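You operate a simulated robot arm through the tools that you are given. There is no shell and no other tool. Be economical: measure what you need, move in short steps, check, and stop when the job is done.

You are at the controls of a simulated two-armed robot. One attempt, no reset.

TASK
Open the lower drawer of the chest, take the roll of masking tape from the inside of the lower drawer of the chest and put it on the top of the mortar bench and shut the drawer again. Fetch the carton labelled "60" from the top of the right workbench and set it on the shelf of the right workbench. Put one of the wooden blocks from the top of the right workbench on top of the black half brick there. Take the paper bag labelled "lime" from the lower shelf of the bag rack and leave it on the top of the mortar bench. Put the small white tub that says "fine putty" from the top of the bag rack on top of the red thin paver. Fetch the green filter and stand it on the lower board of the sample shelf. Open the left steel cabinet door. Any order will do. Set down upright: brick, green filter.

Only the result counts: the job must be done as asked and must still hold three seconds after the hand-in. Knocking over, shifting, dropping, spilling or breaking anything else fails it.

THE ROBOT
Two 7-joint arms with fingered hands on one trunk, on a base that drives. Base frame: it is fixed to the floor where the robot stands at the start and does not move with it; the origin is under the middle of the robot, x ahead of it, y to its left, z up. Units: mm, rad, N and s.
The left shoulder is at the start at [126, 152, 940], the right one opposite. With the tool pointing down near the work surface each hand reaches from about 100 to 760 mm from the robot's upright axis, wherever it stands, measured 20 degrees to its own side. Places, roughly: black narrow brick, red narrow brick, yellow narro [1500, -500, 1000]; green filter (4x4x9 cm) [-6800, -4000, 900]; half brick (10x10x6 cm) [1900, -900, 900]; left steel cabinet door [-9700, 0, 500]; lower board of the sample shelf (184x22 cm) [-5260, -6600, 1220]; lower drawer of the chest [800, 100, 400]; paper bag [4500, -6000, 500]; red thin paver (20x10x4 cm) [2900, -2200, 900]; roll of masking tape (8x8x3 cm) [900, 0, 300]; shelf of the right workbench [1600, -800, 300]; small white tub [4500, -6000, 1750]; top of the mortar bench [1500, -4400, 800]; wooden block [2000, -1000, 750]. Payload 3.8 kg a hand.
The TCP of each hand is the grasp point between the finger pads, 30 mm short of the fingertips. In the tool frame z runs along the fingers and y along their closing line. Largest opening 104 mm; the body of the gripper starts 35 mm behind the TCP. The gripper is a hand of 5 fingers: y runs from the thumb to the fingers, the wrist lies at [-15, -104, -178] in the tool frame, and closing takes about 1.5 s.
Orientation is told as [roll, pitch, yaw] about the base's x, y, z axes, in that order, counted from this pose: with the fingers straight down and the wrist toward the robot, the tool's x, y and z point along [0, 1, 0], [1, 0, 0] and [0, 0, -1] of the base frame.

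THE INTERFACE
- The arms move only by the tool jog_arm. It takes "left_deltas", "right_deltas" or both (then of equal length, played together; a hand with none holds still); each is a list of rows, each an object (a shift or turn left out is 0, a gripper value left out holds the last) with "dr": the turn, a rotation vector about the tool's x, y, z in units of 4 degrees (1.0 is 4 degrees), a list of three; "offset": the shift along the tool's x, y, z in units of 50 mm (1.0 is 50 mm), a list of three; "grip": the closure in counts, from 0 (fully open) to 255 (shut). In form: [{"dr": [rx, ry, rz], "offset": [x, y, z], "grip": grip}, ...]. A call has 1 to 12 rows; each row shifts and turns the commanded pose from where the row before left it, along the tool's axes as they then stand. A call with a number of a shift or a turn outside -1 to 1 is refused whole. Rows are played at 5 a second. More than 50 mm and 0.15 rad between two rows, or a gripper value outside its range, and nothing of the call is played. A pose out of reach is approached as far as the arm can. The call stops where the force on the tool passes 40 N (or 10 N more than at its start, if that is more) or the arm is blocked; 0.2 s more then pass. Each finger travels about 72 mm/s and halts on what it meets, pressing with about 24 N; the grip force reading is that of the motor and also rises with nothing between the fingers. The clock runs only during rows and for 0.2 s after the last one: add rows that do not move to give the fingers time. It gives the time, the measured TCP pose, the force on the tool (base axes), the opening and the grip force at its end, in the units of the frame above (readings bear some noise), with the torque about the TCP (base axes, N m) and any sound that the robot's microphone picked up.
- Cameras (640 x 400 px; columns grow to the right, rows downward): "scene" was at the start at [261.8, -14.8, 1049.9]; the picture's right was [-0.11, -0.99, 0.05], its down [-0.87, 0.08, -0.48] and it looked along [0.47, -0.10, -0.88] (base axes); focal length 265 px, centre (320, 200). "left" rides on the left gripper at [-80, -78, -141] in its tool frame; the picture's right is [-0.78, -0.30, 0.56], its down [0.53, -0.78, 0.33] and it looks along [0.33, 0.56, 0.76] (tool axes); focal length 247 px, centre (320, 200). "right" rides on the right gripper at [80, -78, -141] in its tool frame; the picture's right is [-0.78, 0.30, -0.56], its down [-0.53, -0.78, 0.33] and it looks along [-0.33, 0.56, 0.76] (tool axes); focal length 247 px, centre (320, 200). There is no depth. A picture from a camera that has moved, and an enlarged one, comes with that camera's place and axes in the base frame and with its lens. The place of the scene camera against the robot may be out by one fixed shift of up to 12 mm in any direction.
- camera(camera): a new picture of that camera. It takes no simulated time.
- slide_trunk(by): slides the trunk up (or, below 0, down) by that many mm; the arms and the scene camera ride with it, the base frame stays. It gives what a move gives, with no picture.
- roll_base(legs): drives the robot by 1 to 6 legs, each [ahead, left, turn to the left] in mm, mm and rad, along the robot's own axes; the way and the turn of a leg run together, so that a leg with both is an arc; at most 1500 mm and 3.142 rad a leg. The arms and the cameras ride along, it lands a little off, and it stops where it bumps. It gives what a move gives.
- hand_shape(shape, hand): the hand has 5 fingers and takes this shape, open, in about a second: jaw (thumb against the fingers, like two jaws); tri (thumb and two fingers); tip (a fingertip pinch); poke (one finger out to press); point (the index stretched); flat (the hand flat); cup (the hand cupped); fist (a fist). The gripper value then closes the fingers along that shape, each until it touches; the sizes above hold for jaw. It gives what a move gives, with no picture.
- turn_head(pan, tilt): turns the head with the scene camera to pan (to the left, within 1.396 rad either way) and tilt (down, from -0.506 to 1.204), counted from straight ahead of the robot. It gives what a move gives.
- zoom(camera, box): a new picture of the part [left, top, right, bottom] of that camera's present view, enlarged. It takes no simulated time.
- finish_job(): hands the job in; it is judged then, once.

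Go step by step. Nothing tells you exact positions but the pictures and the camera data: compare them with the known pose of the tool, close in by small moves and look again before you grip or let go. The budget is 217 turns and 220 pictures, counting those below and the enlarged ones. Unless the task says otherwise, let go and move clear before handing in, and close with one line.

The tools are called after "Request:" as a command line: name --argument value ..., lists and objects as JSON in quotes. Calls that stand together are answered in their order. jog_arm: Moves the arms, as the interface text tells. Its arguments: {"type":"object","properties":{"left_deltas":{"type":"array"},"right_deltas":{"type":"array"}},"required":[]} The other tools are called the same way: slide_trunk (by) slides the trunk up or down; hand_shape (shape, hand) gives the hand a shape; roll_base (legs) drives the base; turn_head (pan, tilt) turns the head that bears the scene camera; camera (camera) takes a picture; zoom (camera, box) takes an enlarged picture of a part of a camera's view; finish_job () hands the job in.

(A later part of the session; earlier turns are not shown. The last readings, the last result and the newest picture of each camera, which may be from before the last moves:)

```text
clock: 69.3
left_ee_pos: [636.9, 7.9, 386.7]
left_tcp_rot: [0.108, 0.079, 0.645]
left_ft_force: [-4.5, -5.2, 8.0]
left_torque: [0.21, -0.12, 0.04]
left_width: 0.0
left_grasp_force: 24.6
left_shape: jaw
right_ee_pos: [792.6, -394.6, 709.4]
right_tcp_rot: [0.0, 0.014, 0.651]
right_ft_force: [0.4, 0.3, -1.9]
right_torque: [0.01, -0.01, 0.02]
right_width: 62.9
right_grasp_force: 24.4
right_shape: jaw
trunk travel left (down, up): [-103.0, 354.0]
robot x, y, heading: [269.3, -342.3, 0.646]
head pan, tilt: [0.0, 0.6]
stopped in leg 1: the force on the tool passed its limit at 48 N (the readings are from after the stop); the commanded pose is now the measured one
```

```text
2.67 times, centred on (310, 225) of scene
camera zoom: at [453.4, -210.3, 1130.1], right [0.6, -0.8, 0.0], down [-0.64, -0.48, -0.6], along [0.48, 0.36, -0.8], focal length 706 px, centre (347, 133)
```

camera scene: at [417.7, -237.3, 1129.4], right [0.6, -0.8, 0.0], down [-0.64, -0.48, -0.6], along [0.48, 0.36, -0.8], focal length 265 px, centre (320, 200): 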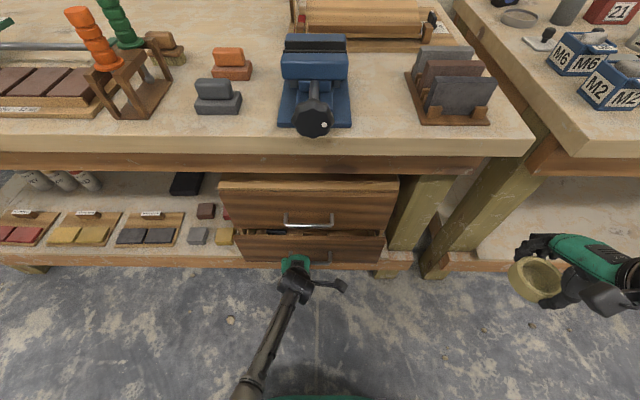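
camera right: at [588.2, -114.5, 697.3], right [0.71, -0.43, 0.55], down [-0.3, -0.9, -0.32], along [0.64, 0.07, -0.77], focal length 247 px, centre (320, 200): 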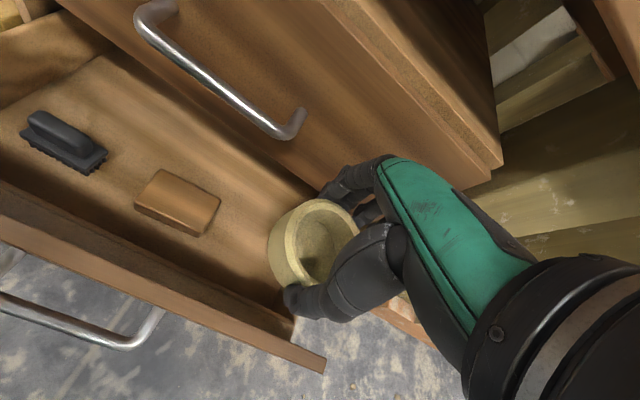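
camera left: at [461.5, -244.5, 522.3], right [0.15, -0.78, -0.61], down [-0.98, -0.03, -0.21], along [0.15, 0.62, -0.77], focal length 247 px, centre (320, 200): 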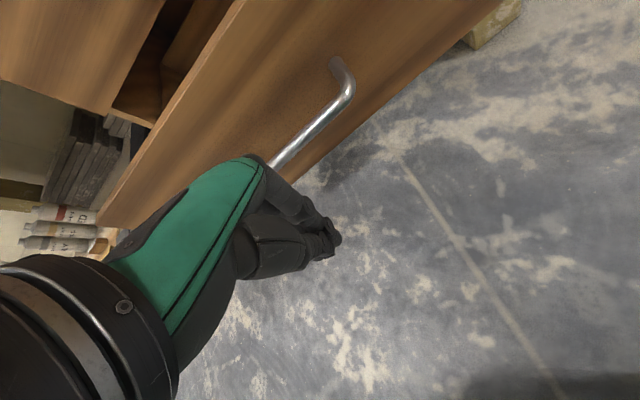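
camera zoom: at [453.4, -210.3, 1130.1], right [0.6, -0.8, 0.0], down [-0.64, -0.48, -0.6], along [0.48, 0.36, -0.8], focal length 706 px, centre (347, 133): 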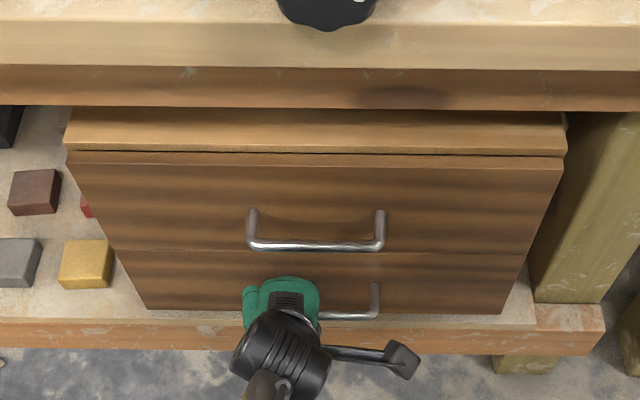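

The drawer looks shut. Back off and verify.

Request:
roll_base --legs '[[-200, 0, 0]]'

Request:
jog_arm --left_deltas '[{"offset": [0, 0, -0.8], "grip": 0}, {"offset": [0, 0, -0.8]}, {"offset": [0, 0, -0.8]}, {"offset": [0, 0, -0.8]}, {}]'

Request:
zoom --camera "scene" --box '[190, 80, 430, 230]'

Request:
turn_head --pan -0.6 --tilt 0.1

Request:
camera --camera "scene"

```text
clock: 70.9
left_ee_pos: [476.1, -112.7, 385.6]
left_tcp_rot: [0.109, 0.078, 0.651]
left_ft_force: [-0.6, -0.3, 0.2]
left_torque: [-0.04, 0.01, -0.04]
left_width: 0.0
left_grasp_force: 23.6
left_shape: jaw
right_ee_pos: [632.7, -514.9, 709.0]
right_tcp_rot: [0.0, 0.017, 0.656]
right_ft_force: [0.6, 0.2, -0.2]
right_torque: [-0.01, -0.02, -0.02]
right_width: 62.8
right_grasp_force: 23.7
right_shape: jaw
trunk travel left (down, up): [-103.0, 354.0]
robot x, y, heading: [110.8, -461.7, 0.65]
head pan, tilt: [0.0, 0.6]
```

```text
clock: 72.3
left_ee_pos: [484.8, -65.0, 550.4]
left_tcp_rot: [0.236, 0.041, 0.64]
left_ft_force: [0.0, 0.1, 0.1]
left_torque: [0.01, -0.02, -0.01]
left_width: 103.9
left_grasp_force: 0.1
left_shape: jaw
right_ee_pos: [633.0, -514.9, 720.6]
right_tcp_rot: [0.0, 0.004, 0.657]
right_ft_force: [1.0, -0.6, -0.7]
right_torque: [0.01, 0.0, 0.01]
right_width: 63.0
right_grasp_force: 23.3
right_shape: jaw
trunk travel left (down, up): [-103.0, 354.0]
robot x, y, heading: [112.9, -463.1, 0.646]
head pan, tilt: [0.0, 0.6]
stopped in row 5 (left hand): the arm was blocked; the commanded pose is now the measured one
```

```text
2.67 times, centred on (310, 155) of scene
camera zoom: at [290.0, -333.2, 1138.9], right [0.61, -0.8, 0.0], down [-0.63, -0.48, -0.61], along [0.49, 0.37, -0.79], focal length 706 px, centre (347, 320)
```

zoom: 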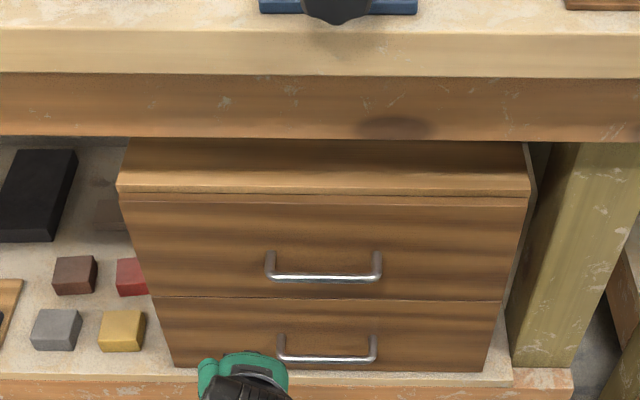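

```text
clock: 73.3
left_ee_pos: [491.1, -61.2, 558.3]
left_tcp_rot: [0.235, 0.022, 0.644]
left_ft_force: [0.3, 0.5, 0.3]
left_torque: [0.0, -0.03, 0.03]
left_width: 104.0
left_grasp_force: 0.1
left_shape: jaw
right_ee_pos: [634.1, -512.5, 716.1]
right_tcp_rot: [0.0, 0.006, 0.657]
right_ft_force: [-0.3, 0.1, -0.7]
right_torque: [-0.03, 0.01, -0.01]
right_width: 63.1
right_grasp_force: 24.3
right_shape: jaw
trunk travel left (down, up): [-103.0, 354.0]
robot x, y, heading: [108.2, -464.2, 0.653]
head pan, tilt: [-0.6, 0.099]
```

```text
160 pictures are left
camera scene: at [324.4, -372.2, 1183.8], right [0.07, -0.98, 0.18], down [-0.34, -0.19, -0.92], along [0.94, 0.01, -0.35], focal length 265 px, centre (320, 200)
```

scene: 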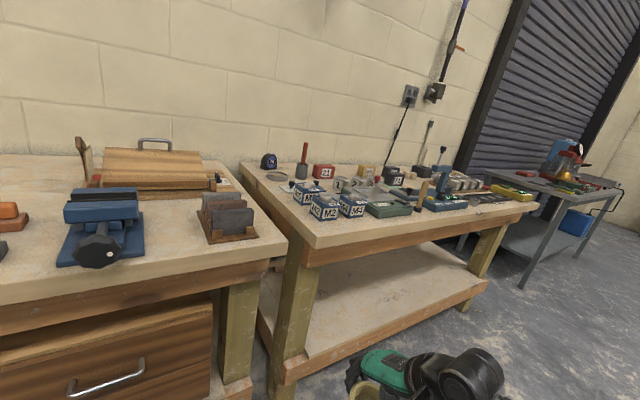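

Drawer shut. Now head to the mortar bench with the tape: back off, turn toward it and look.

Request:
roll_base --legs '[[-300, 0, 0], [0, 0, -1.81]]'

Request:
turn_head --pan 0 --tilt -0.1

Request:
camera --camera "scene"

```text
clock: 79.1
left_ee_pos: [323.0, -1232.6, 585.6]
left_tcp_rot: [0.537, -0.015, -1.073]
left_ft_force: [-1.5, -0.2, -0.2]
left_torque: [0.03, -0.14, 0.03]
left_width: 103.7
left_grasp_force: 0.1
left_shape: jaw
right_ee_pos: [-260.0, -1213.9, 636.2]
right_tcp_rot: [0.043, 0.106, -1.233]
right_ft_force: [2.1, -0.9, 0.3]
right_torque: [0.04, 0.11, 0.03]
right_width: 62.4
right_grasp_force: 24.1
right_shape: jaw
trunk travel left (down, up): [-103.0, 354.0]
robot x, y, heading: [-107.0, -631.5, -1.076]
head pan, tilt: [-0.6, 0.099]
stopped in leg 2: the robot was blocked; the commanded pose is now the measured one
```

```text
clock: 80.1
left_ee_pos: [311.6, -1257.2, 634.8]
left_tcp_rot: [0.487, -0.116, -1.111]
left_ft_force: [0.0, 0.0, 0.7]
left_torque: [0.03, 0.02, 0.01]
left_width: 104.1
left_grasp_force: 0.0
left_shape: jaw
right_ee_pos: [-261.2, -1213.2, 636.4]
right_tcp_rot: [0.042, 0.111, -1.24]
right_ft_force: [0.2, 0.2, -1.6]
right_torque: [0.0, 0.02, 0.0]
right_width: 62.2
right_grasp_force: 23.8
right_shape: jaw
trunk travel left (down, up): [-103.0, 354.0]
robot x, y, heading: [-93.4, -627.9, -1.094]
head pan, tilt: [0.0, -0.099]
```

```text
159 pictures are left
camera scene: at [139.5, -1128.2, 1124.5], right [-0.89, -0.45, -0.02], down [-0.19, 0.43, -0.88], along [0.41, -0.78, -0.47], focal length 265 px, centre (320, 200)
```

scene: 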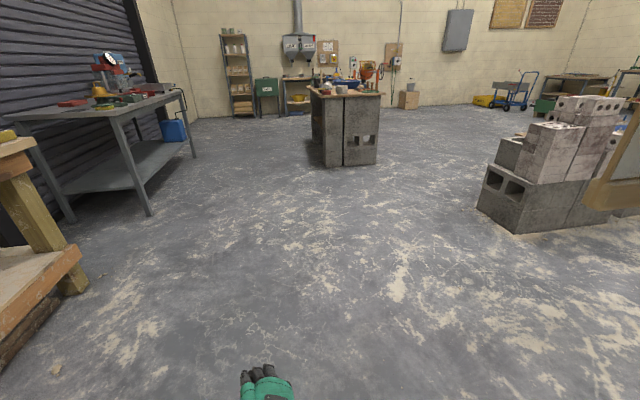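

The turn was blocked near the end and the torso seems to lean. Check the surroundings with the other cameras.

Request:
camera --camera "right"

Request:
turn_head --pan -1.2 --tilt 0.2

Request:
camera --camera "scene"

```text
158 pictures are left
camera right: at [-212.2, -1130.9, 788.6], right [-0.64, -0.59, 0.49], down [-0.76, 0.6, -0.27], along [-0.13, -0.54, -0.83], focal length 247 px, centre (320, 200)
```

right: 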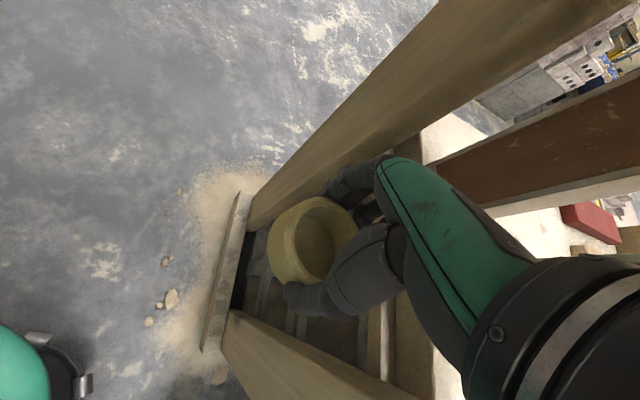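

```text
clock: 81.5
left_ee_pos: [306.3, -1255.4, 643.5]
left_tcp_rot: [0.466, -0.159, -1.122]
left_ft_force: [-0.1, 0.1, -0.1]
left_torque: [0.0, 0.02, -0.01]
left_width: 103.8
left_grasp_force: 0.1
left_shape: jaw
right_ee_pos: [-266.6, -1213.2, 634.8]
right_tcp_rot: [0.007, 0.119, -1.236]
right_ft_force: [-0.6, 0.2, -1.3]
right_torque: [-0.01, -0.01, 0.02]
right_width: 62.5
right_grasp_force: 24.2
right_shape: jaw
trunk travel left (down, up): [-103.0, 354.0]
robot x, y, heading: [-103.1, -627.9, -1.077]
head pan, tilt: [-1.201, 0.201]
```

```text
157 pictures are left
camera scene: at [41.4, -1108.9, 1123.1], right [-0.69, 0.51, 0.51], down [-0.11, 0.63, -0.77], along [-0.71, -0.59, -0.38], focal length 265 px, centre (320, 200)
```

scene: 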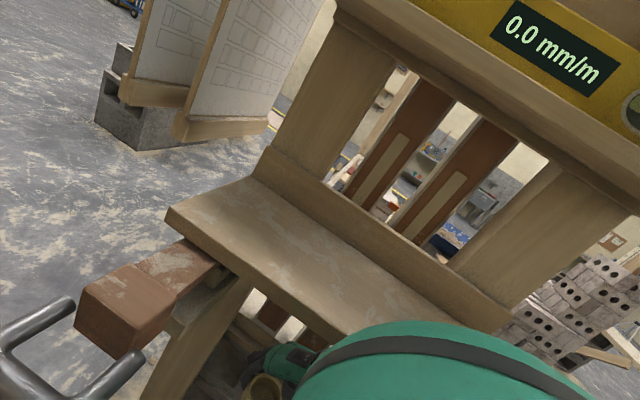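

A wooden stand with a level is right beside me; my right arm swung into it. Turn back the way I came at once and look.

Request:
roll_base --legs '[[0, 0, 0.5]]'

Request:
camera --camera "scene"

Request:
camera --camera "right"

```text
clock: 82.2
left_ee_pos: [306.8, -1181.8, 681.9]
left_tcp_rot: [0.627, -0.141, -1.06]
left_ft_force: [1.9, -1.6, -0.3]
left_torque: [0.07, 0.06, 0.01]
left_width: 103.7
left_grasp_force: 0.1
left_shape: jaw
right_ee_pos: [-310.0, -1159.5, 628.9]
right_tcp_rot: [0.003, 0.071, -1.525]
right_ft_force: [246.6, -154.5, 40.4]
right_torque: [11.35, 20.48, 8.42]
right_width: 62.2
right_grasp_force: 24.0
right_shape: jaw
trunk travel left (down, up): [-103.0, 354.0]
robot x, y, heading: [-97.6, -627.0, -1.074]
head pan, tilt: [-1.201, 0.201]
stopped in leg 1: the robot was blocked; the commanded pose is now the measured one
```

```text
156 pictures are left
camera scene: at [80.6, -1152.5, 1098.6], right [-0.67, 0.48, 0.56], down [-0.14, 0.66, -0.74], along [-0.73, -0.57, -0.38], focal length 265 px, centre (320, 200)
```

scene: 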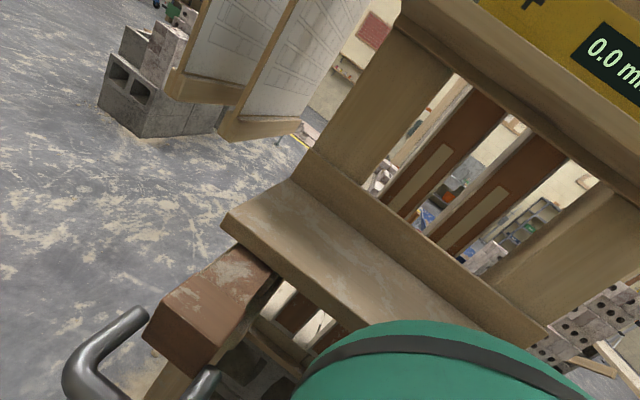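

```text
155 pictures are left
camera right: at [-234.0, -1087.0, 775.3], right [-0.76, -0.37, 0.53], down [-0.57, 0.77, -0.28], along [-0.31, -0.52, -0.8], focal length 247 px, centre (320, 200)
```

right: 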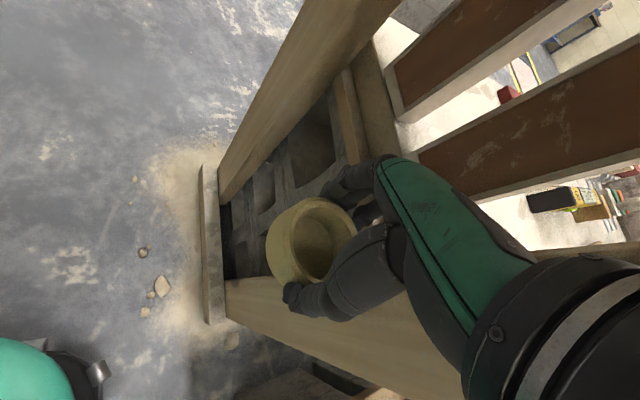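

The hand sits between two posts of the stand and presses on the near one. Ease it out with the arm toward +x.

Request:
jog_arm --right_deltas '[{"offset": [0.5, 0.2, 0]}, {"offset": [0.5, 0, 0]}, {}]'

Request:
camera --camera "right"

```text
clock: 82.5
left_ee_pos: [311.6, -1017.5, 708.7]
left_tcp_rot: [0.598, -0.154, -0.763]
left_ft_force: [2.4, 0.6, -0.2]
left_torque: [-0.06, 0.12, -0.02]
left_width: 104.1
left_grasp_force: 0.0
left_shape: jaw
right_ee_pos: [-319.1, -1152.4, 626.0]
right_tcp_rot: [-0.107, 0.089, -1.388]
right_ft_force: [118.8, -61.9, 22.7]
right_torque: [4.51, 10.22, 3.73]
right_width: 61.9
right_grasp_force: 24.0
right_shape: jaw
right hand out of reach, approached as far as the arm can: row 1
trunk travel left (down, up): [-103.0, 354.0]
robot x, y, heading: [-152.1, -678.0, -0.877]
head pan, tilt: [-1.201, 0.201]
stopped in row 1 (left hand): the arm was blocked; the commanded pose is now the measured one
```

```text
154 pictures are left
camera right: at [-238.1, -1068.8, 764.4], right [-0.64, -0.47, 0.61], down [-0.7, 0.68, -0.2], along [-0.32, -0.56, -0.77], focal length 247 px, centre (320, 200)
```

right: 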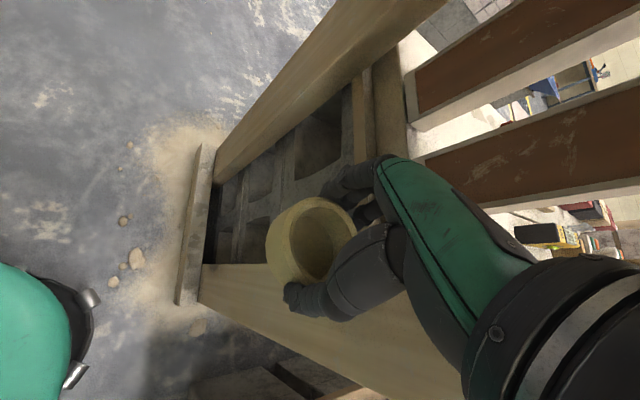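

Still pressing on the near post; relieve by moving toward the gap centre, then out.

Request:
jog_arm --right_deltas '[{"offset": [0.5, 0.5, 0]}, {"offset": [0.6, 0, 0]}, {"offset": [0.6, 0, 0]}, {}]'

Request:
camera --camera "right"

Request:
camera --camera "scene"

```text
clock: 82.9
left_ee_pos: [282.0, -822.9, 738.8]
left_tcp_rot: [0.734, -0.294, -0.313]
left_ft_force: [0.4, 1.0, -0.9]
left_torque: [0.02, 0.05, -0.02]
left_width: 104.0
left_grasp_force: 0.1
left_shape: jaw
right_ee_pos: [-313.7, -1143.9, 633.5]
right_tcp_rot: [-0.001, 0.098, -1.177]
right_ft_force: [186.2, 129.3, 54.9]
right_torque: [-10.78, 16.47, -2.58]
right_width: 62.0
right_grasp_force: 23.5
right_shape: jaw
right hand out of reach, approached as far as the arm can: row 1
trunk travel left (down, up): [-103.0, 354.0]
robot x, y, heading: [-172.3, -743.4, -0.627]
head pan, tilt: [-1.201, 0.201]
stopped in row 1 (left hand): the arm was blocked; the commanded pose is now the measured one
```

```text
153 pictures are left
camera right: at [-265.6, -1054.0, 782.0], right [-0.58, -0.62, 0.53], down [-0.8, 0.54, -0.26], along [-0.12, -0.57, -0.81], focal length 247 px, centre (320, 200)
```

right: 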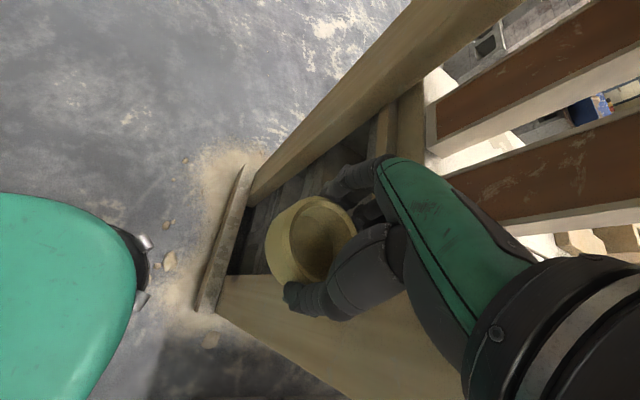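

```text
152 pictures are left
camera scene: at [67.9, -986.8, 1165.4], right [-0.89, 0.21, 0.41], down [-0.3, 0.42, -0.86], along [-0.35, -0.89, -0.31], focal length 265 px, centre (320, 200)
```

scene: 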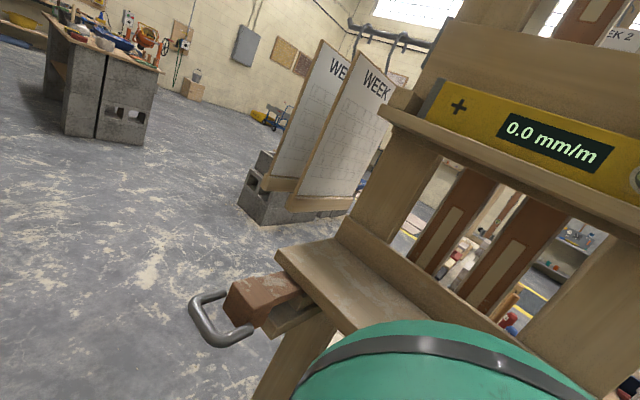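

The base has crept toward the stand, pressing the hand inward. Slide the base left (away) to pull the hand out.

Request:
roll_base --legs '[[0, 100, 0]]'

Request:
camera --camera "right"

```text
clock: 83.6
left_ee_pos: [356.8, -692.4, 777.7]
left_tcp_rot: [0.8, -0.42, -0.043]
left_ft_force: [2.5, 1.8, 0.4]
left_torque: [-0.05, 0.08, 0.1]
left_width: 103.9
left_grasp_force: 0.0
left_shape: jaw
right_ee_pos: [-99.2, -1203.7, 599.7]
right_tcp_rot: [0.045, 0.015, -0.873]
right_ft_force: [2.0, 0.1, 0.8]
right_torque: [-0.06, 0.12, 0.0]
right_width: 62.1
right_grasp_force: 23.3
right_shape: jaw
trunk travel left (down, up): [-103.0, 354.0]
robot x, y, heading: [-22.0, -758.7, -0.269]
head pan, tilt: [-1.201, 0.201]
stopped in leg 1: the robot was blocked; the commanded pose is now the measured one
```

```text
151 pictures are left
camera right: at [-92.4, -1098.2, 746.6], right [-0.42, -0.75, 0.52], down [-0.9, 0.27, -0.34], along [0.12, -0.61, -0.78], focal length 247 px, centre (320, 200)
```

right: 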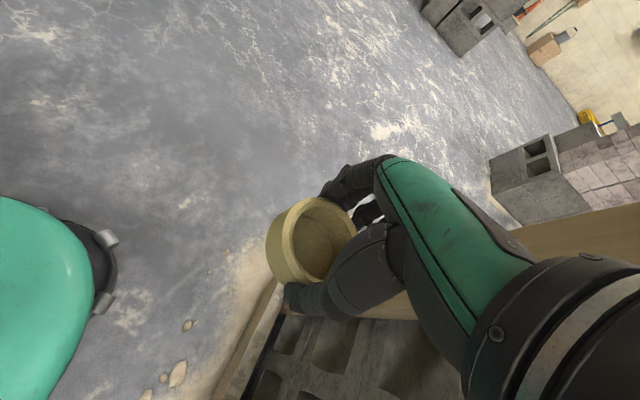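

Hand is free and the tape still held. Move forward away from the stand and check that the stand is undisturbed.

Request:
roll_base --legs '[[150, 100, 0], [200, 0, 0]]'

Request:
turn_head --pan -1.39 --tilt 0.1

Request:
camera --camera "scene"

Request:
camera --camera "right"

```text
clock: 86.3
left_ee_pos: [709.0, -685.6, 783.5]
left_tcp_rot: [0.776, -0.43, -0.073]
left_ft_force: [-0.2, 0.1, -1.0]
left_torque: [-0.03, 0.0, 0.0]
left_width: 104.0
left_grasp_force: 0.0
left_shape: jaw
right_ee_pos: [243.9, -1186.8, 603.1]
right_tcp_rot: [0.057, -0.001, -0.902]
right_ft_force: [0.2, -1.0, -0.7]
right_torque: [0.0, 0.01, 0.03]
right_width: 62.0
right_grasp_force: 24.2
right_shape: jaw
trunk travel left (down, up): [-103.0, 354.0]
robot x, y, heading: [347.6, -744.8, -0.295]
head pan, tilt: [-1.201, 0.201]
```

```text
clock: 87.1
left_ee_pos: [708.6, -685.3, 785.0]
left_tcp_rot: [0.777, -0.432, -0.074]
left_ft_force: [-0.2, -1.5, -0.2]
left_torque: [0.0, -0.01, 0.0]
left_width: 103.9
left_grasp_force: 0.2
left_shape: jaw
right_ee_pos: [244.6, -1186.6, 601.6]
right_tcp_rot: [0.055, -0.004, -0.902]
right_ft_force: [-0.4, -0.4, -0.3]
right_torque: [0.0, 0.0, 0.02]
right_width: 62.0
right_grasp_force: 23.7
right_shape: jaw
trunk travel left (down, up): [-103.0, 354.0]
robot x, y, heading: [343.9, -744.8, -0.293]
head pan, tilt: [-1.389, 0.099]
```

```text
150 pictures are left
camera scene: at [489.4, -884.5, 1196.5], right [-0.94, 0.1, 0.31], down [-0.29, 0.19, -0.94], along [-0.15, -0.98, -0.15], focal length 265 px, centre (320, 200)
```

scene: 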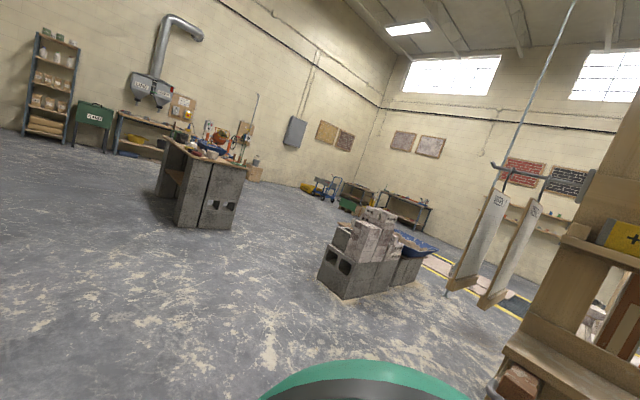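

```text
149 pictures are left
camera right: at [251.5, -1079.6, 748.0], right [-0.45, -0.73, 0.51], down [-0.89, 0.29, -0.36], along [0.12, -0.62, -0.78], focal length 247 px, centre (320, 200)
```

right: 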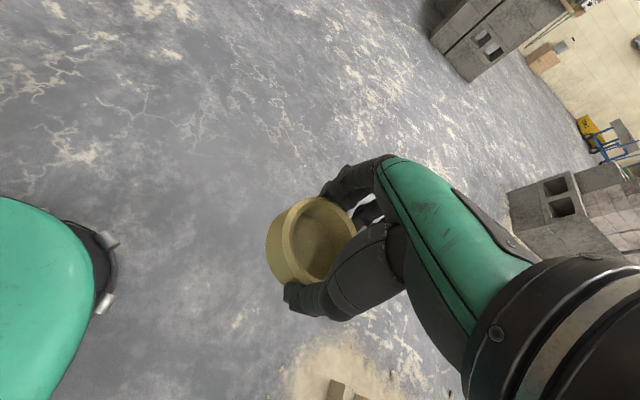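

All clear. Now restore both arms to a tidy posture before driving on.

Request:
jog_arm --left_deltas '[{"dr": [0, -0.93, 0]}, {"dr": [0, -0.93, 0]}, {"dr": [0, -0.93, 0]}, {"dr": [0, -0.93, 0]}, {"dr": [0, -0.93, 0]}, {"dr": [0, -0.93, 0]}, {"dr": [0, -0.93, 0]}, {"dr": [0, -0.93, 0]}, {"dr": [0, -0.93, 0]}, {"dr": [0, -0.93, 0]}, {"dr": [0, -0.93, 0]}, {"dr": [0, -0.93, 0]}]' --right_deltas '[{"dr": [0, -0.4, 0]}, {"dr": [0, -0.4, 0]}, {"dr": [0, 0, -0.97]}, {"dr": [0, 0, -0.97]}, {"dr": [0, 0, -0.97]}, {"dr": [0, 0, -0.97]}, {"dr": [0, 0, -0.97]}, {"dr": [0, 0, -0.97]}, {"dr": [0, 0, -0.97]}, {"dr": [0, 0, -0.97]}, {"dr": [0, 0, -0.97]}, {}]'

Request:
jog_arm --left_deltas '[{"dr": [1, 0, 0]}, {"dr": [1, 0, 0]}, {"dr": [1, 0, 0]}, {"dr": [1, 0, 0]}, {"dr": [1, 0, 0]}, {"dr": [1, 0, 0.5]}, {"dr": [0, 0, 0.8]}, {"dr": [0, 0, 0.8]}, {"dr": [0, 0, 0.8]}, {}]' --right_deltas '[{"offset": [0.3, 0.8, 0]}, {"offset": [0.3, 0.8, 0]}, {"offset": [0.3, 0.8, 0]}, {"offset": [0.3, 0.8, 0]}, {"offset": [0.3, 0.8, 0]}, {"offset": [0.3, 0.8, 0]}, {"offset": [0.3, 0.8, 0]}, {"offset": [0.3, 0.8, 0]}, {"offset": [0.3, 0.8, 0]}, {}]'

```text
clock: 89.7
left_ee_pos: [725.5, -773.3, 724.6]
left_tcp_rot: [-0.003, -0.432, -0.071]
left_ft_force: [-0.6, -0.7, 0.6]
left_torque: [-0.01, 0.01, -0.01]
left_width: 103.8
left_grasp_force: 0.0
left_shape: jaw
left hand out of reach, approached as far as the arm can: row 2, 3, 4, 5, 6, 7, 8, 9, 10, 11, 12
right_ee_pos: [245.5, -1186.6, 601.3]
right_tcp_rot: [-0.001, -0.003, -0.291]
right_ft_force: [0.3, 0.2, -0.9]
right_torque: [-0.04, 0.01, -0.01]
right_width: 62.1
right_grasp_force: 23.5
right_shape: jaw
trunk travel left (down, up): [-103.0, 354.0]
robot x, y, heading: [345.2, -743.3, -0.293]
head pan, tilt: [-1.389, 0.099]
```

```text
clock: 91.9
left_ee_pos: [733.1, -788.8, 712.9]
left_tcp_rot: [0.001, -0.012, -0.276]
left_ft_force: [0.8, -0.1, 1.0]
left_torque: [-0.02, -0.01, 0.02]
left_width: 103.9
left_grasp_force: 0.0
left_shape: jaw
left hand out of reach, approached as far as the arm can: row 1, 2, 7, 8, 9
right_ee_pos: [627.2, -1160.4, 603.0]
right_tcp_rot: [0.0, -0.003, -0.292]
right_ft_force: [0.5, -0.3, -1.3]
right_torque: [0.02, -0.03, 0.0]
right_width: 61.9
right_grasp_force: 24.3
right_shape: jaw
trunk travel left (down, up): [-103.0, 354.0]
robot x, y, heading: [344.0, -744.3, -0.295]
head pan, tilt: [-1.389, 0.099]
```

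Posture is good. Turn toward the mortar bench and drive most of the way, then look.

Request:
roll_base --legs '[[0, 0, -0.95], [1300, 0, 0], [1000, 0, 0]]'

Request:
turn_head --pan 0 --tilt 0.0

Request:
camera --camera "scene"

```text
clock: 105.6
left_ee_pos: [1297.5, -3256.3, 712.6]
left_tcp_rot: [0.001, -0.012, -1.208]
left_ft_force: [-0.2, -0.9, 0.4]
left_torque: [-0.01, 0.05, -0.03]
left_width: 103.8
left_grasp_force: 0.1
left_shape: jaw
right_ee_pos: [935.5, -3392.8, 603.7]
right_tcp_rot: [-0.001, -0.002, -1.222]
right_ft_force: [-0.6, -0.3, -0.8]
right_torque: [0.03, 0.01, 0.03]
right_width: 62.2
right_grasp_force: 23.9
right_shape: jaw
trunk travel left (down, up): [-103.0, 354.0]
robot x, y, heading: [1103.0, -2922.3, -1.224]
head pan, tilt: [-1.389, 0.099]
```

```text
clock: 107.1
left_ee_pos: [1297.4, -3255.9, 712.5]
left_tcp_rot: [0.0, -0.012, -1.207]
left_ft_force: [-0.7, -0.1, 0.6]
left_torque: [-0.01, -0.01, 0.0]
left_width: 104.0
left_grasp_force: 0.0
left_shape: jaw
right_ee_pos: [935.6, -3390.6, 603.4]
right_tcp_rot: [-0.003, -0.001, -1.222]
right_ft_force: [0.2, -0.6, 0.1]
right_torque: [-0.02, 0.02, 0.0]
right_width: 62.1
right_grasp_force: 24.0
right_shape: jaw
trunk travel left (down, up): [-103.0, 354.0]
robot x, y, heading: [1098.4, -2918.9, -1.226]
head pan, tilt: [0.0, 0.0]
```

```text
148 pictures are left
camera scene: at [1190.0, -3152.0, 1181.6], right [-0.94, -0.34, 0.0], down [-0.11, 0.3, -0.95], along [0.32, -0.89, -0.32], focal length 265 px, centre (320, 200)
```

scene: 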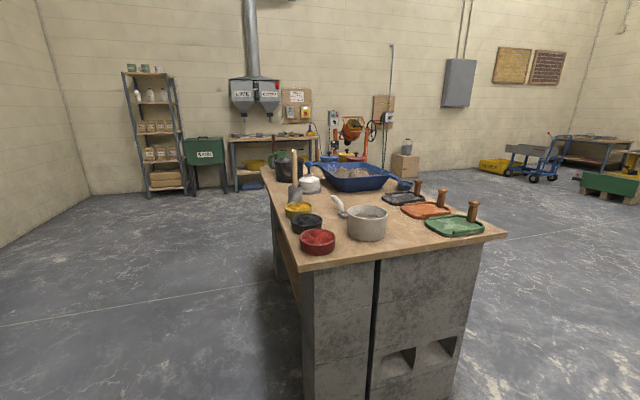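

Bench located: free space on its middle, reachable from its left long side. I'll raise the trunk and drive around to that side.

Request:
slide_trunk --by 250

Request:
roll_base --legs '[[713, 860, 0], [0, 0, -1.294], [0, 430, 0]]'

Request:
jog_arm --right_deltas '[{"offset": [0, 0, -0.9]}, {"offset": [0, 0, -0.9]}, {"offset": [0, 0, -0.9]}, {}]'

Request:
turn_head --pan 0 --tilt 0.35

Request:
camera --camera "scene"

```text
clock: 109.7
left_ee_pos: [1297.2, -3256.3, 962.9]
left_tcp_rot: [0.004, -0.01, -1.207]
left_ft_force: [-0.1, 0.4, 0.1]
left_torque: [-0.03, 0.02, -0.02]
left_width: 103.9
left_grasp_force: 0.0
left_shape: jaw
right_ee_pos: [936.3, -3391.9, 853.1]
right_tcp_rot: [-0.003, -0.001, -1.22]
right_ft_force: [-0.4, 0.5, -0.5]
right_torque: [0.02, -0.03, -0.02]
right_width: 62.3
right_grasp_force: 24.2
right_shape: jaw
trunk travel left (down, up): [-353.0, 104.0]
robot x, y, heading: [1101.0, -2917.1, -1.229]
head pan, tilt: [0.0, 0.0]
```

```text
clock: 120.9
left_ee_pos: [2123.0, -3935.1, 963.5]
left_tcp_rot: [0.004, -0.01, -2.511]
left_ft_force: [-0.1, -0.8, -1.3]
left_torque: [0.0, -0.03, 0.02]
left_width: 103.9
left_grasp_force: 0.0
left_shape: jaw
right_ee_pos: [1895.6, -3623.5, 854.6]
right_tcp_rot: [-0.002, -0.002, -2.527]
right_ft_force: [-1.0, -0.5, -1.6]
right_torque: [-0.01, -0.01, 0.01]
right_width: 62.1
right_grasp_force: 24.7
right_shape: jaw
trunk travel left (down, up): [-353.0, 104.0]
robot x, y, heading: [2397.7, -3657.5, -2.531]
head pan, tilt: [0.0, 0.0]
```

```text
clock: 121.9
left_ee_pos: [2122.4, -3936.0, 964.0]
left_tcp_rot: [0.002, -0.011, -2.51]
left_ft_force: [0.3, 0.1, 0.2]
left_torque: [0.01, 0.0, 0.01]
left_width: 104.0
left_grasp_force: 0.0
left_shape: jaw
right_ee_pos: [1896.8, -3623.2, 987.8]
right_tcp_rot: [-0.004, -0.004, -2.526]
right_ft_force: [-0.7, -0.3, -1.2]
right_torque: [0.06, 0.01, -0.02]
right_width: 62.0
right_grasp_force: 24.2
right_shape: jaw
trunk travel left (down, up): [-353.0, 104.0]
robot x, y, heading: [2394.6, -3660.4, -2.527]
head pan, tilt: [0.0, 0.0]
```

```text
clock: 122.7
left_ee_pos: [2122.8, -3936.6, 964.0]
left_tcp_rot: [0.001, -0.009, -2.511]
left_ft_force: [-0.5, -0.5, -0.1]
left_torque: [-0.03, -0.02, -0.02]
left_width: 104.1
left_grasp_force: 0.0
left_shape: jaw
right_ee_pos: [1896.7, -3622.1, 988.7]
right_tcp_rot: [-0.001, -0.001, -2.525]
right_ft_force: [0.5, 0.5, -0.8]
right_torque: [-0.01, -0.02, 0.0]
right_width: 62.0
right_grasp_force: 23.6
right_shape: jaw
trunk travel left (down, up): [-353.0, 104.0]
robot x, y, heading: [2396.8, -3661.5, -2.525]
head pan, tilt: [0.0, 0.351]
```

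```text
147 pictures are left
camera scene: at [2314.8, -3724.5, 1459.6], right [-0.57, 0.82, 0.0], down [0.3, 0.21, -0.93], along [-0.76, -0.53, -0.37], focal length 265 px, centre (320, 200)
```

scene: 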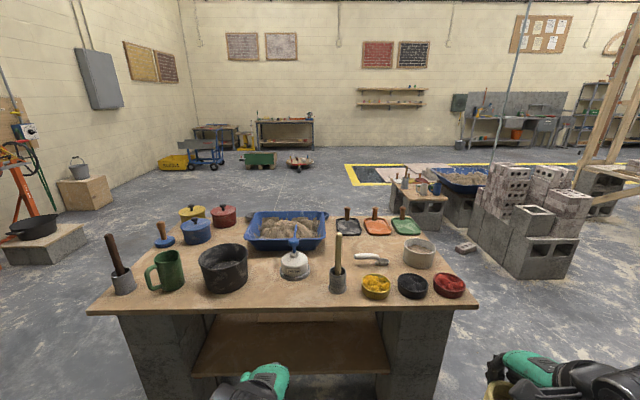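

Now facing the bench's long side. Zoom to pick free spots for the tape and the lime bag.

Request:
zoom --camera "scene" --box '[90, 190, 490, 320]'

```text
1.60 times, centred on (290, 255) of scene
camera zoom: at [2314.8, -3724.5, 1459.6], right [-0.57, 0.82, 0.0], down [0.3, 0.21, -0.93], along [-0.76, -0.53, -0.37], focal length 424 px, centre (368, 112)
```

zoom: 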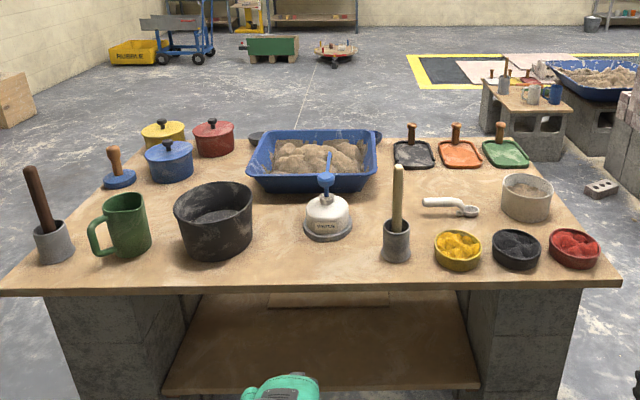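

Target for the tape: front strip between bucket and kettle, about (1812,-4290). Drive closer.

Request:
roll_base --legs '[[0, 290, 0], [250, 0, 0]]'

Request:
jog_arm --right_deltas '[{"offset": [0.6, 0.6, 0]}, {"offset": [0.6, 0.6, 0]}, {"offset": [0.6, 0.6, 0]}, {"offset": [0.6, 0.6, 0]}, {"offset": [0.6, 0.6, 0]}, {}]'

Request:
camera --camera "scene"

Request:
camera --camera "right"

```text
clock: 126.2
left_ee_pos: [2087.6, -4323.0, 965.0]
left_tcp_rot: [0.001, -0.013, -2.512]
left_ft_force: [-0.1, -0.6, 0.0]
left_torque: [0.03, 0.01, -0.01]
left_width: 103.8
left_grasp_force: 0.0
left_shape: jaw
right_ee_pos: [1861.6, -4009.3, 988.8]
right_tcp_rot: [-0.003, -0.001, -2.527]
right_ft_force: [-1.0, 0.0, -0.6]
right_torque: [0.01, -0.02, 0.0]
right_width: 61.9
right_grasp_force: 24.0
right_shape: jaw
trunk travel left (down, up): [-353.0, 104.0]
robot x, y, heading: [2364.3, -4043.7, -2.531]
head pan, tilt: [0.0, 0.351]
```

```text
clock: 127.6
left_ee_pos: [2086.2, -4322.3, 962.7]
left_tcp_rot: [0.0, -0.013, -2.512]
left_ft_force: [0.8, -0.2, 0.2]
left_torque: [-0.02, 0.01, -0.04]
left_width: 103.8
left_grasp_force: 0.1
left_shape: jaw
right_ee_pos: [1822.7, -4219.9, 987.8]
right_tcp_rot: [-0.001, -0.002, -2.529]
right_ft_force: [-0.2, 1.0, -0.4]
right_torque: [0.0, 0.01, 0.02]
right_width: 61.8
right_grasp_force: 24.1
right_shape: jaw
trunk travel left (down, up): [-353.0, 104.0]
robot x, y, heading: [2360.7, -4046.2, -2.527]
head pan, tilt: [0.0, 0.351]
```

```text
145 pictures are left
camera scene: at [2279.1, -4110.1, 1459.6], right [-0.57, 0.82, 0.0], down [0.3, 0.21, -0.93], along [-0.76, -0.53, -0.37], focal length 265 px, centre (320, 200)
```

scene: 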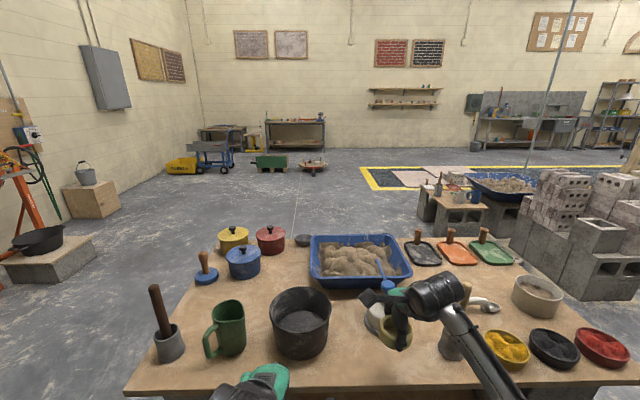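

```text
144 pictures are left
camera right: at [1932.5, -4239.0, 1129.5], right [-0.69, 0.46, 0.56], down [0.33, 0.88, -0.33], along [-0.65, -0.05, -0.76], focal length 247 px, centre (320, 200)
```

right: 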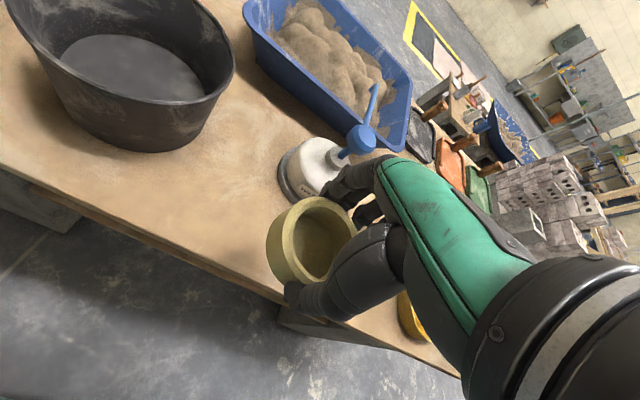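

Target (1795,-4304). Move above it and descend partially.

Request:
jog_arm --right_deltas '[{"offset": [0.52, 0.71, 0]}, {"offset": [0.52, 0.71, 0]}, {"offset": [0, 0, 0.8]}, {"offset": [0, 0, 0.7]}, {"offset": [0, 0, 0.7]}, {}]'

Request:
camera --camera "right"

Request:
zoom --camera "scene" --box '[220, 250, 460, 400]'

```text
clock: 129.0
left_ee_pos: [2087.6, -4322.0, 963.9]
left_tcp_rot: [0.002, -0.01, -2.511]
left_ft_force: [-0.3, -0.6, -0.1]
left_torque: [0.01, 0.01, 0.01]
left_width: 104.1
left_grasp_force: 0.1
left_shape: jaw
right_ee_pos: [1797.5, -4303.0, 878.6]
right_tcp_rot: [-0.001, -0.001, -2.527]
right_ft_force: [0.9, 0.9, -1.6]
right_torque: [-0.03, 0.0, 0.02]
right_width: 62.1
right_grasp_force: 23.7
right_shape: jaw
trunk travel left (down, up): [-353.0, 104.0]
robot x, y, heading: [2363.1, -4044.0, -2.535]
head pan, tilt: [0.0, 0.351]
```

```text
143 pictures are left
camera right: at [1905.2, -4321.2, 1020.4], right [-0.69, 0.46, 0.56], down [0.33, 0.89, -0.33], along [-0.65, -0.05, -0.76], focal length 247 px, centre (320, 200)
```

right: 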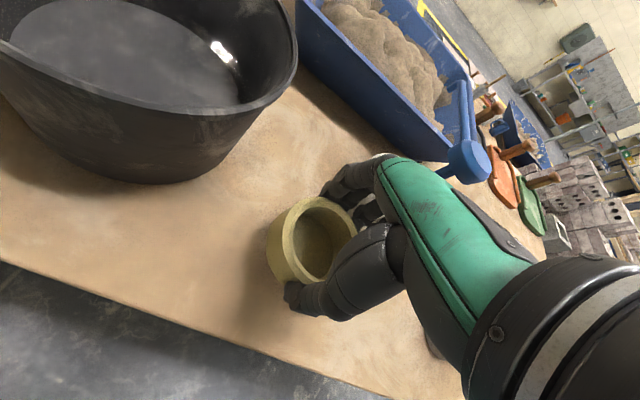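

```text
2.67 times, centred on (340, 325) of scene
camera zoom: at [2279.2, -4110.5, 1459.6], right [-0.57, 0.82, 0.0], down [0.3, 0.21, -0.93], along [-0.76, -0.53, -0.37], focal length 706 px, centre (267, -133)
```

zoom: 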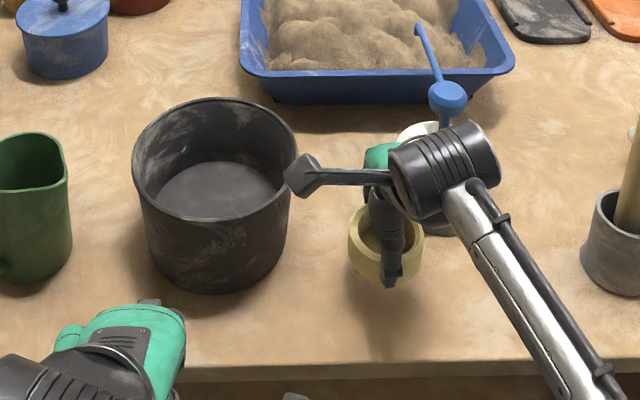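

Clear of bucket and kettle. Descend slowly to contact.

Request:
jog_arm --right_deltas '[{"offset": [0, -0.1, 0.4]}, {"offset": [0, 0, 0.3]}, {"offset": [0, 0, 0.1]}, {}]'

Request:
camera --camera "right"

```text
clock: 130.0
left_ee_pos: [2087.1, -4322.7, 963.0]
left_tcp_rot: [0.002, -0.011, -2.511]
left_ft_force: [0.1, 0.3, 0.4]
left_torque: [-0.03, 0.0, -0.01]
left_width: 104.0
left_grasp_force: 0.1
left_shape: jaw
right_ee_pos: [1800.5, -4296.3, 838.4]
right_tcp_rot: [-0.002, -0.003, -2.526]
right_ft_force: [0.7, 0.4, -0.6]
right_torque: [0.05, -0.01, -0.01]
right_width: 61.6
right_grasp_force: 24.5
right_shape: jaw
trunk travel left (down, up): [-353.0, 104.0]
robot x, y, heading: [2364.3, -4044.9, -2.531]
head pan, tilt: [0.0, 0.351]
```

```text
141 pictures are left
camera right: at [1910.1, -4317.4, 980.3], right [-0.69, 0.46, 0.56], down [0.33, 0.89, -0.33], along [-0.65, -0.05, -0.76], focal length 247 px, centre (320, 200)
```

right: 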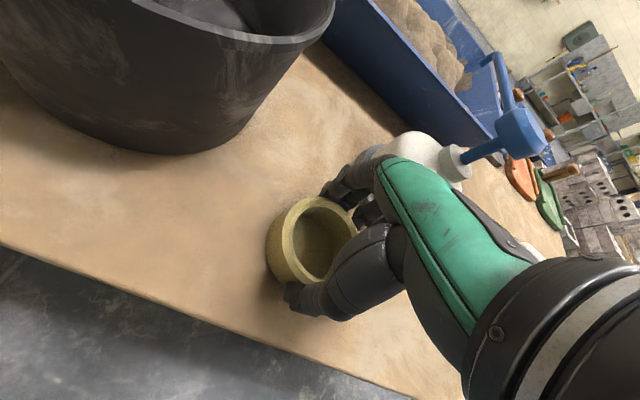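

Request:
jog_arm --right_deltas '[{"offset": [0, 0, 0.1]}, {"offset": [0, 0, 0.1]}, {"offset": [0, 0, 0.06]}, {}]'

```text
clock: 131.0
left_ee_pos: [2090.0, -4320.3, 965.0]
left_tcp_rot: [0.003, -0.016, -2.512]
left_ft_force: [0.8, -0.1, -0.2]
left_torque: [-0.01, -0.02, 0.0]
left_width: 103.8
left_grasp_force: 0.1
left_shape: jaw
right_ee_pos: [1801.5, -4299.6, 832.9]
right_tcp_rot: [-0.001, -0.017, -2.524]
right_ft_force: [-3.8, 1.3, 34.6]
right_torque: [0.25, -0.19, -0.04]
right_width: 62.0
right_grasp_force: 24.2
right_shape: jaw
trunk travel left (down, up): [-353.0, 104.0]
robot x, y, heading: [2360.6, -4046.2, -2.528]
head pan, tilt: [0.0, 0.351]
```

Contact made. Ease off, open and lift clear.

Request:
jog_arm --right_deltas '[{"offset": [0, 0, -0.06]}, {"grip": 25}, {}, {}, {}, {"offset": [0, 0, -0.5]}, {"offset": [0, 0, -0.9]}, {"offset": [0, 0, -0.9]}, {}]'

Request:
camera --camera "right"

```text
clock: 133.0
left_ee_pos: [2087.3, -4323.3, 962.1]
left_tcp_rot: [0.003, -0.012, -2.511]
left_ft_force: [0.3, 0.1, 0.2]
left_torque: [0.0, -0.03, 0.01]
left_width: 104.1
left_grasp_force: 0.1
left_shape: jaw
right_ee_pos: [1801.6, -4298.6, 941.7]
right_tcp_rot: [-0.002, -0.001, -2.528]
right_ft_force: [-0.5, -0.5, 0.1]
right_torque: [0.0, -0.01, -0.03]
right_width: 94.1
right_grasp_force: 0.1
right_shape: jaw
trunk travel left (down, up): [-353.0, 104.0]
robot x, y, heading: [2359.8, -4044.9, -2.528]
head pan, tilt: [0.0, 0.351]
```

```text
140 pictures are left
camera right: at [1910.9, -4318.2, 1083.6], right [-0.69, 0.46, 0.56], down [0.33, 0.89, -0.33], along [-0.65, -0.05, -0.76], focal length 247 px, centre (320, 200)
```

right: 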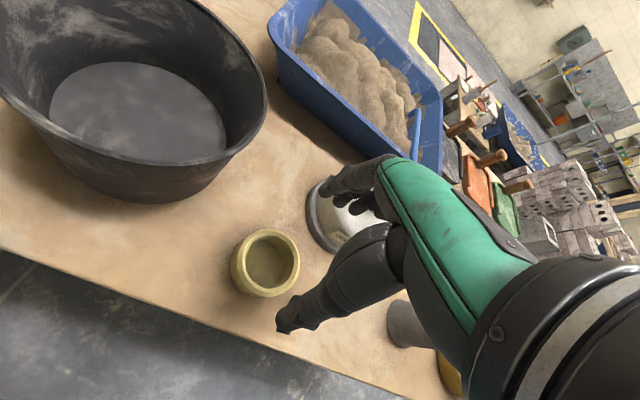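

Tape placed. Retract, back off, and head for the bag rack in the corner.

Request:
jog_arm --right_deltas '[{"offset": [-0.4, -0.8, -0.3]}, {"offset": [-0.4, -0.8, 0]}, {"offset": [-0.4, -0.8, 0]}, {"offset": [-0.2, -0.8, 0]}, {"offset": [0, -0.8, 0]}, {}]'

Request:
roll_base --legs '[[-450, 0, 0], [0, 0, 1.65]]'

Request:
turn_head --pan 0 --tilt 0.1

Request:
camera --camera "scene"

```text
clock: 134.4
left_ee_pos: [2085.2, -4322.8, 963.0]
left_tcp_rot: [0.002, -0.013, -2.512]
left_ft_force: [0.4, -0.3, 0.7]
left_torque: [0.02, 0.01, 0.03]
left_width: 104.1
left_grasp_force: 0.0
left_shape: jaw
right_ee_pos: [1925.5, -4125.0, 957.5]
right_tcp_rot: [-0.003, -0.002, -2.528]
right_ft_force: [0.3, -0.2, 0.1]
right_torque: [0.0, -0.03, -0.01]
right_width: 94.0
right_grasp_force: 0.0
right_shape: jaw
trunk travel left (down, up): [-353.0, 104.0]
robot x, y, heading: [2361.9, -4045.9, -2.533]
head pan, tilt: [0.0, 0.351]
```

```text
clock: 141.2
left_ee_pos: [3031.8, -4032.2, 962.6]
left_tcp_rot: [0.003, -0.011, -0.833]
left_ft_force: [0.6, 0.1, -0.5]
left_torque: [-0.03, 0.0, -0.02]
left_width: 103.6
left_grasp_force: 0.1
left_shape: jaw
right_ee_pos: [2853.7, -4215.2, 957.2]
right_tcp_rot: [-0.001, -0.002, -0.846]
right_ft_force: [0.3, 0.4, -0.4]
right_torque: [-0.03, 0.01, -0.03]
right_width: 93.9
right_grasp_force: 0.0
right_shape: jaw
trunk travel left (down, up): [-353.0, 104.0]
robot x, y, heading: [2727.1, -3787.9, -0.845]
head pan, tilt: [0.0, 0.351]
```

```text
clock: 141.9
left_ee_pos: [3030.4, -4031.1, 962.2]
left_tcp_rot: [0.001, -0.012, -0.832]
left_ft_force: [0.3, 0.2, -0.5]
left_torque: [-0.01, 0.02, 0.01]
left_width: 104.0
left_grasp_force: 0.1
left_shape: jaw
right_ee_pos: [2852.3, -4215.2, 957.3]
right_tcp_rot: [-0.001, -0.003, -0.847]
right_ft_force: [-1.0, 0.0, -0.3]
right_torque: [-0.03, 0.02, 0.04]
right_width: 93.9
right_grasp_force: 0.0
right_shape: jaw
trunk travel left (down, up): [-353.0, 104.0]
robot x, y, heading: [2727.5, -3788.0, -0.851]
head pan, tilt: [0.0, 0.099]
```

```text
139 pictures are left
camera scene: at [2802.0, -3874.0, 1482.9], right [-0.75, -0.66, 0.0], down [-0.09, 0.1, -0.99], along [0.65, -0.75, -0.13], focal length 265 px, centre (320, 200)
```

scene: 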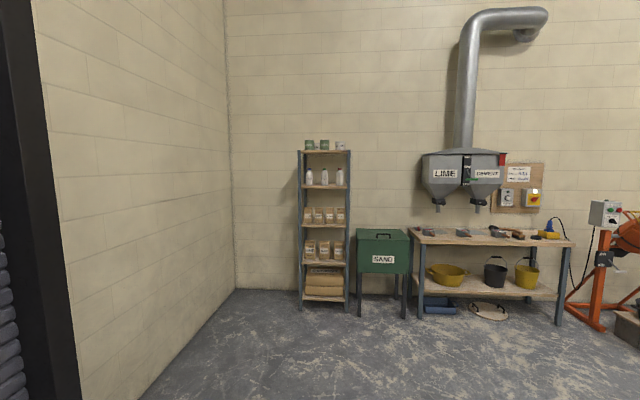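

The rack is straight ahead, squarely facing me: tubs on top, bags on two middle shelves. Drive up toward it.

Request:
roll_base --legs '[[1450, 0, 0]]'

Request:
turn_head --pan 0 --tilt 0.3

Request:
camera --camera "scene"

Request:
zoom --camera "scene" --box '[220, 60, 420, 330]'

```text
clock: 149.1
left_ee_pos: [3978.3, -5115.7, 962.1]
left_tcp_rot: [0.002, -0.011, -0.835]
left_ft_force: [1.2, 0.1, -0.2]
left_torque: [-0.02, 0.0, -0.03]
left_width: 103.8
left_grasp_force: 0.0
left_shape: jaw
right_ee_pos: [3799.9, -5299.3, 957.9]
right_tcp_rot: [-0.002, -0.002, -0.85]
right_ft_force: [0.0, -0.1, -0.3]
right_torque: [0.0, 0.02, 0.02]
right_width: 93.9
right_grasp_force: 0.1
right_shape: jaw
trunk travel left (down, up): [-353.0, 104.0]
robot x, y, heading: [3674.2, -4873.4, -0.851]
head pan, tilt: [0.0, 0.099]
```

```text
clock: 149.8
left_ee_pos: [3978.3, -5117.8, 963.4]
left_tcp_rot: [0.002, -0.011, -0.835]
left_ft_force: [0.7, 0.7, 0.1]
left_torque: [0.02, -0.01, 0.01]
left_width: 103.8
left_grasp_force: 0.2
left_shape: jaw
right_ee_pos: [3799.9, -5299.2, 956.8]
right_tcp_rot: [-0.002, 0.0, -0.851]
right_ft_force: [-0.3, -0.4, -0.2]
right_torque: [-0.02, 0.01, -0.04]
right_width: 94.0
right_grasp_force: 0.0
right_shape: jaw
trunk travel left (down, up): [-353.0, 104.0]
robot x, y, heading: [3672.8, -4874.8, -0.852]
head pan, tilt: [0.0, 0.3]
```

```text
138 pictures are left
camera scene: at [3750.5, -4958.8, 1464.3], right [-0.75, -0.66, 0.0], down [-0.21, 0.24, -0.95], along [0.62, -0.71, -0.32], focal length 265 px, centre (320, 200)
```

scene: 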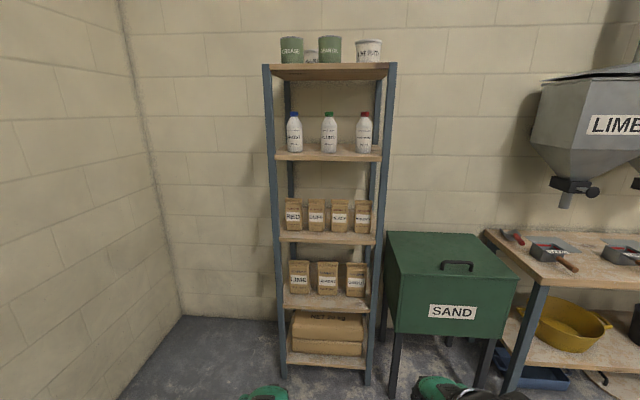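

```text
1.48 times, centred on (320, 195) of scene
camera zoom: at [3750.5, -4958.8, 1464.3], right [-0.75, -0.66, 0.0], down [-0.21, 0.24, -0.95], along [0.62, -0.71, -0.32], focal length 392 px, centre (320, 207)
```

zoom: 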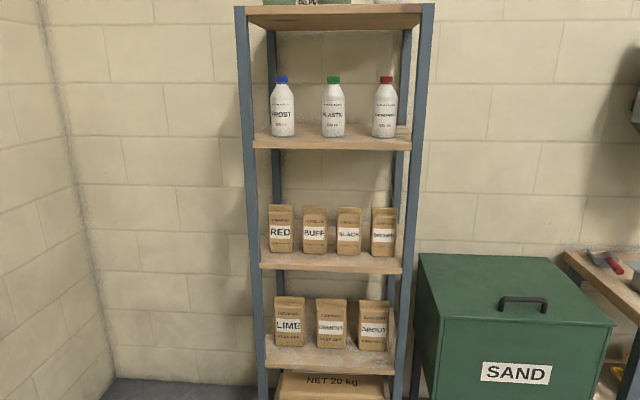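

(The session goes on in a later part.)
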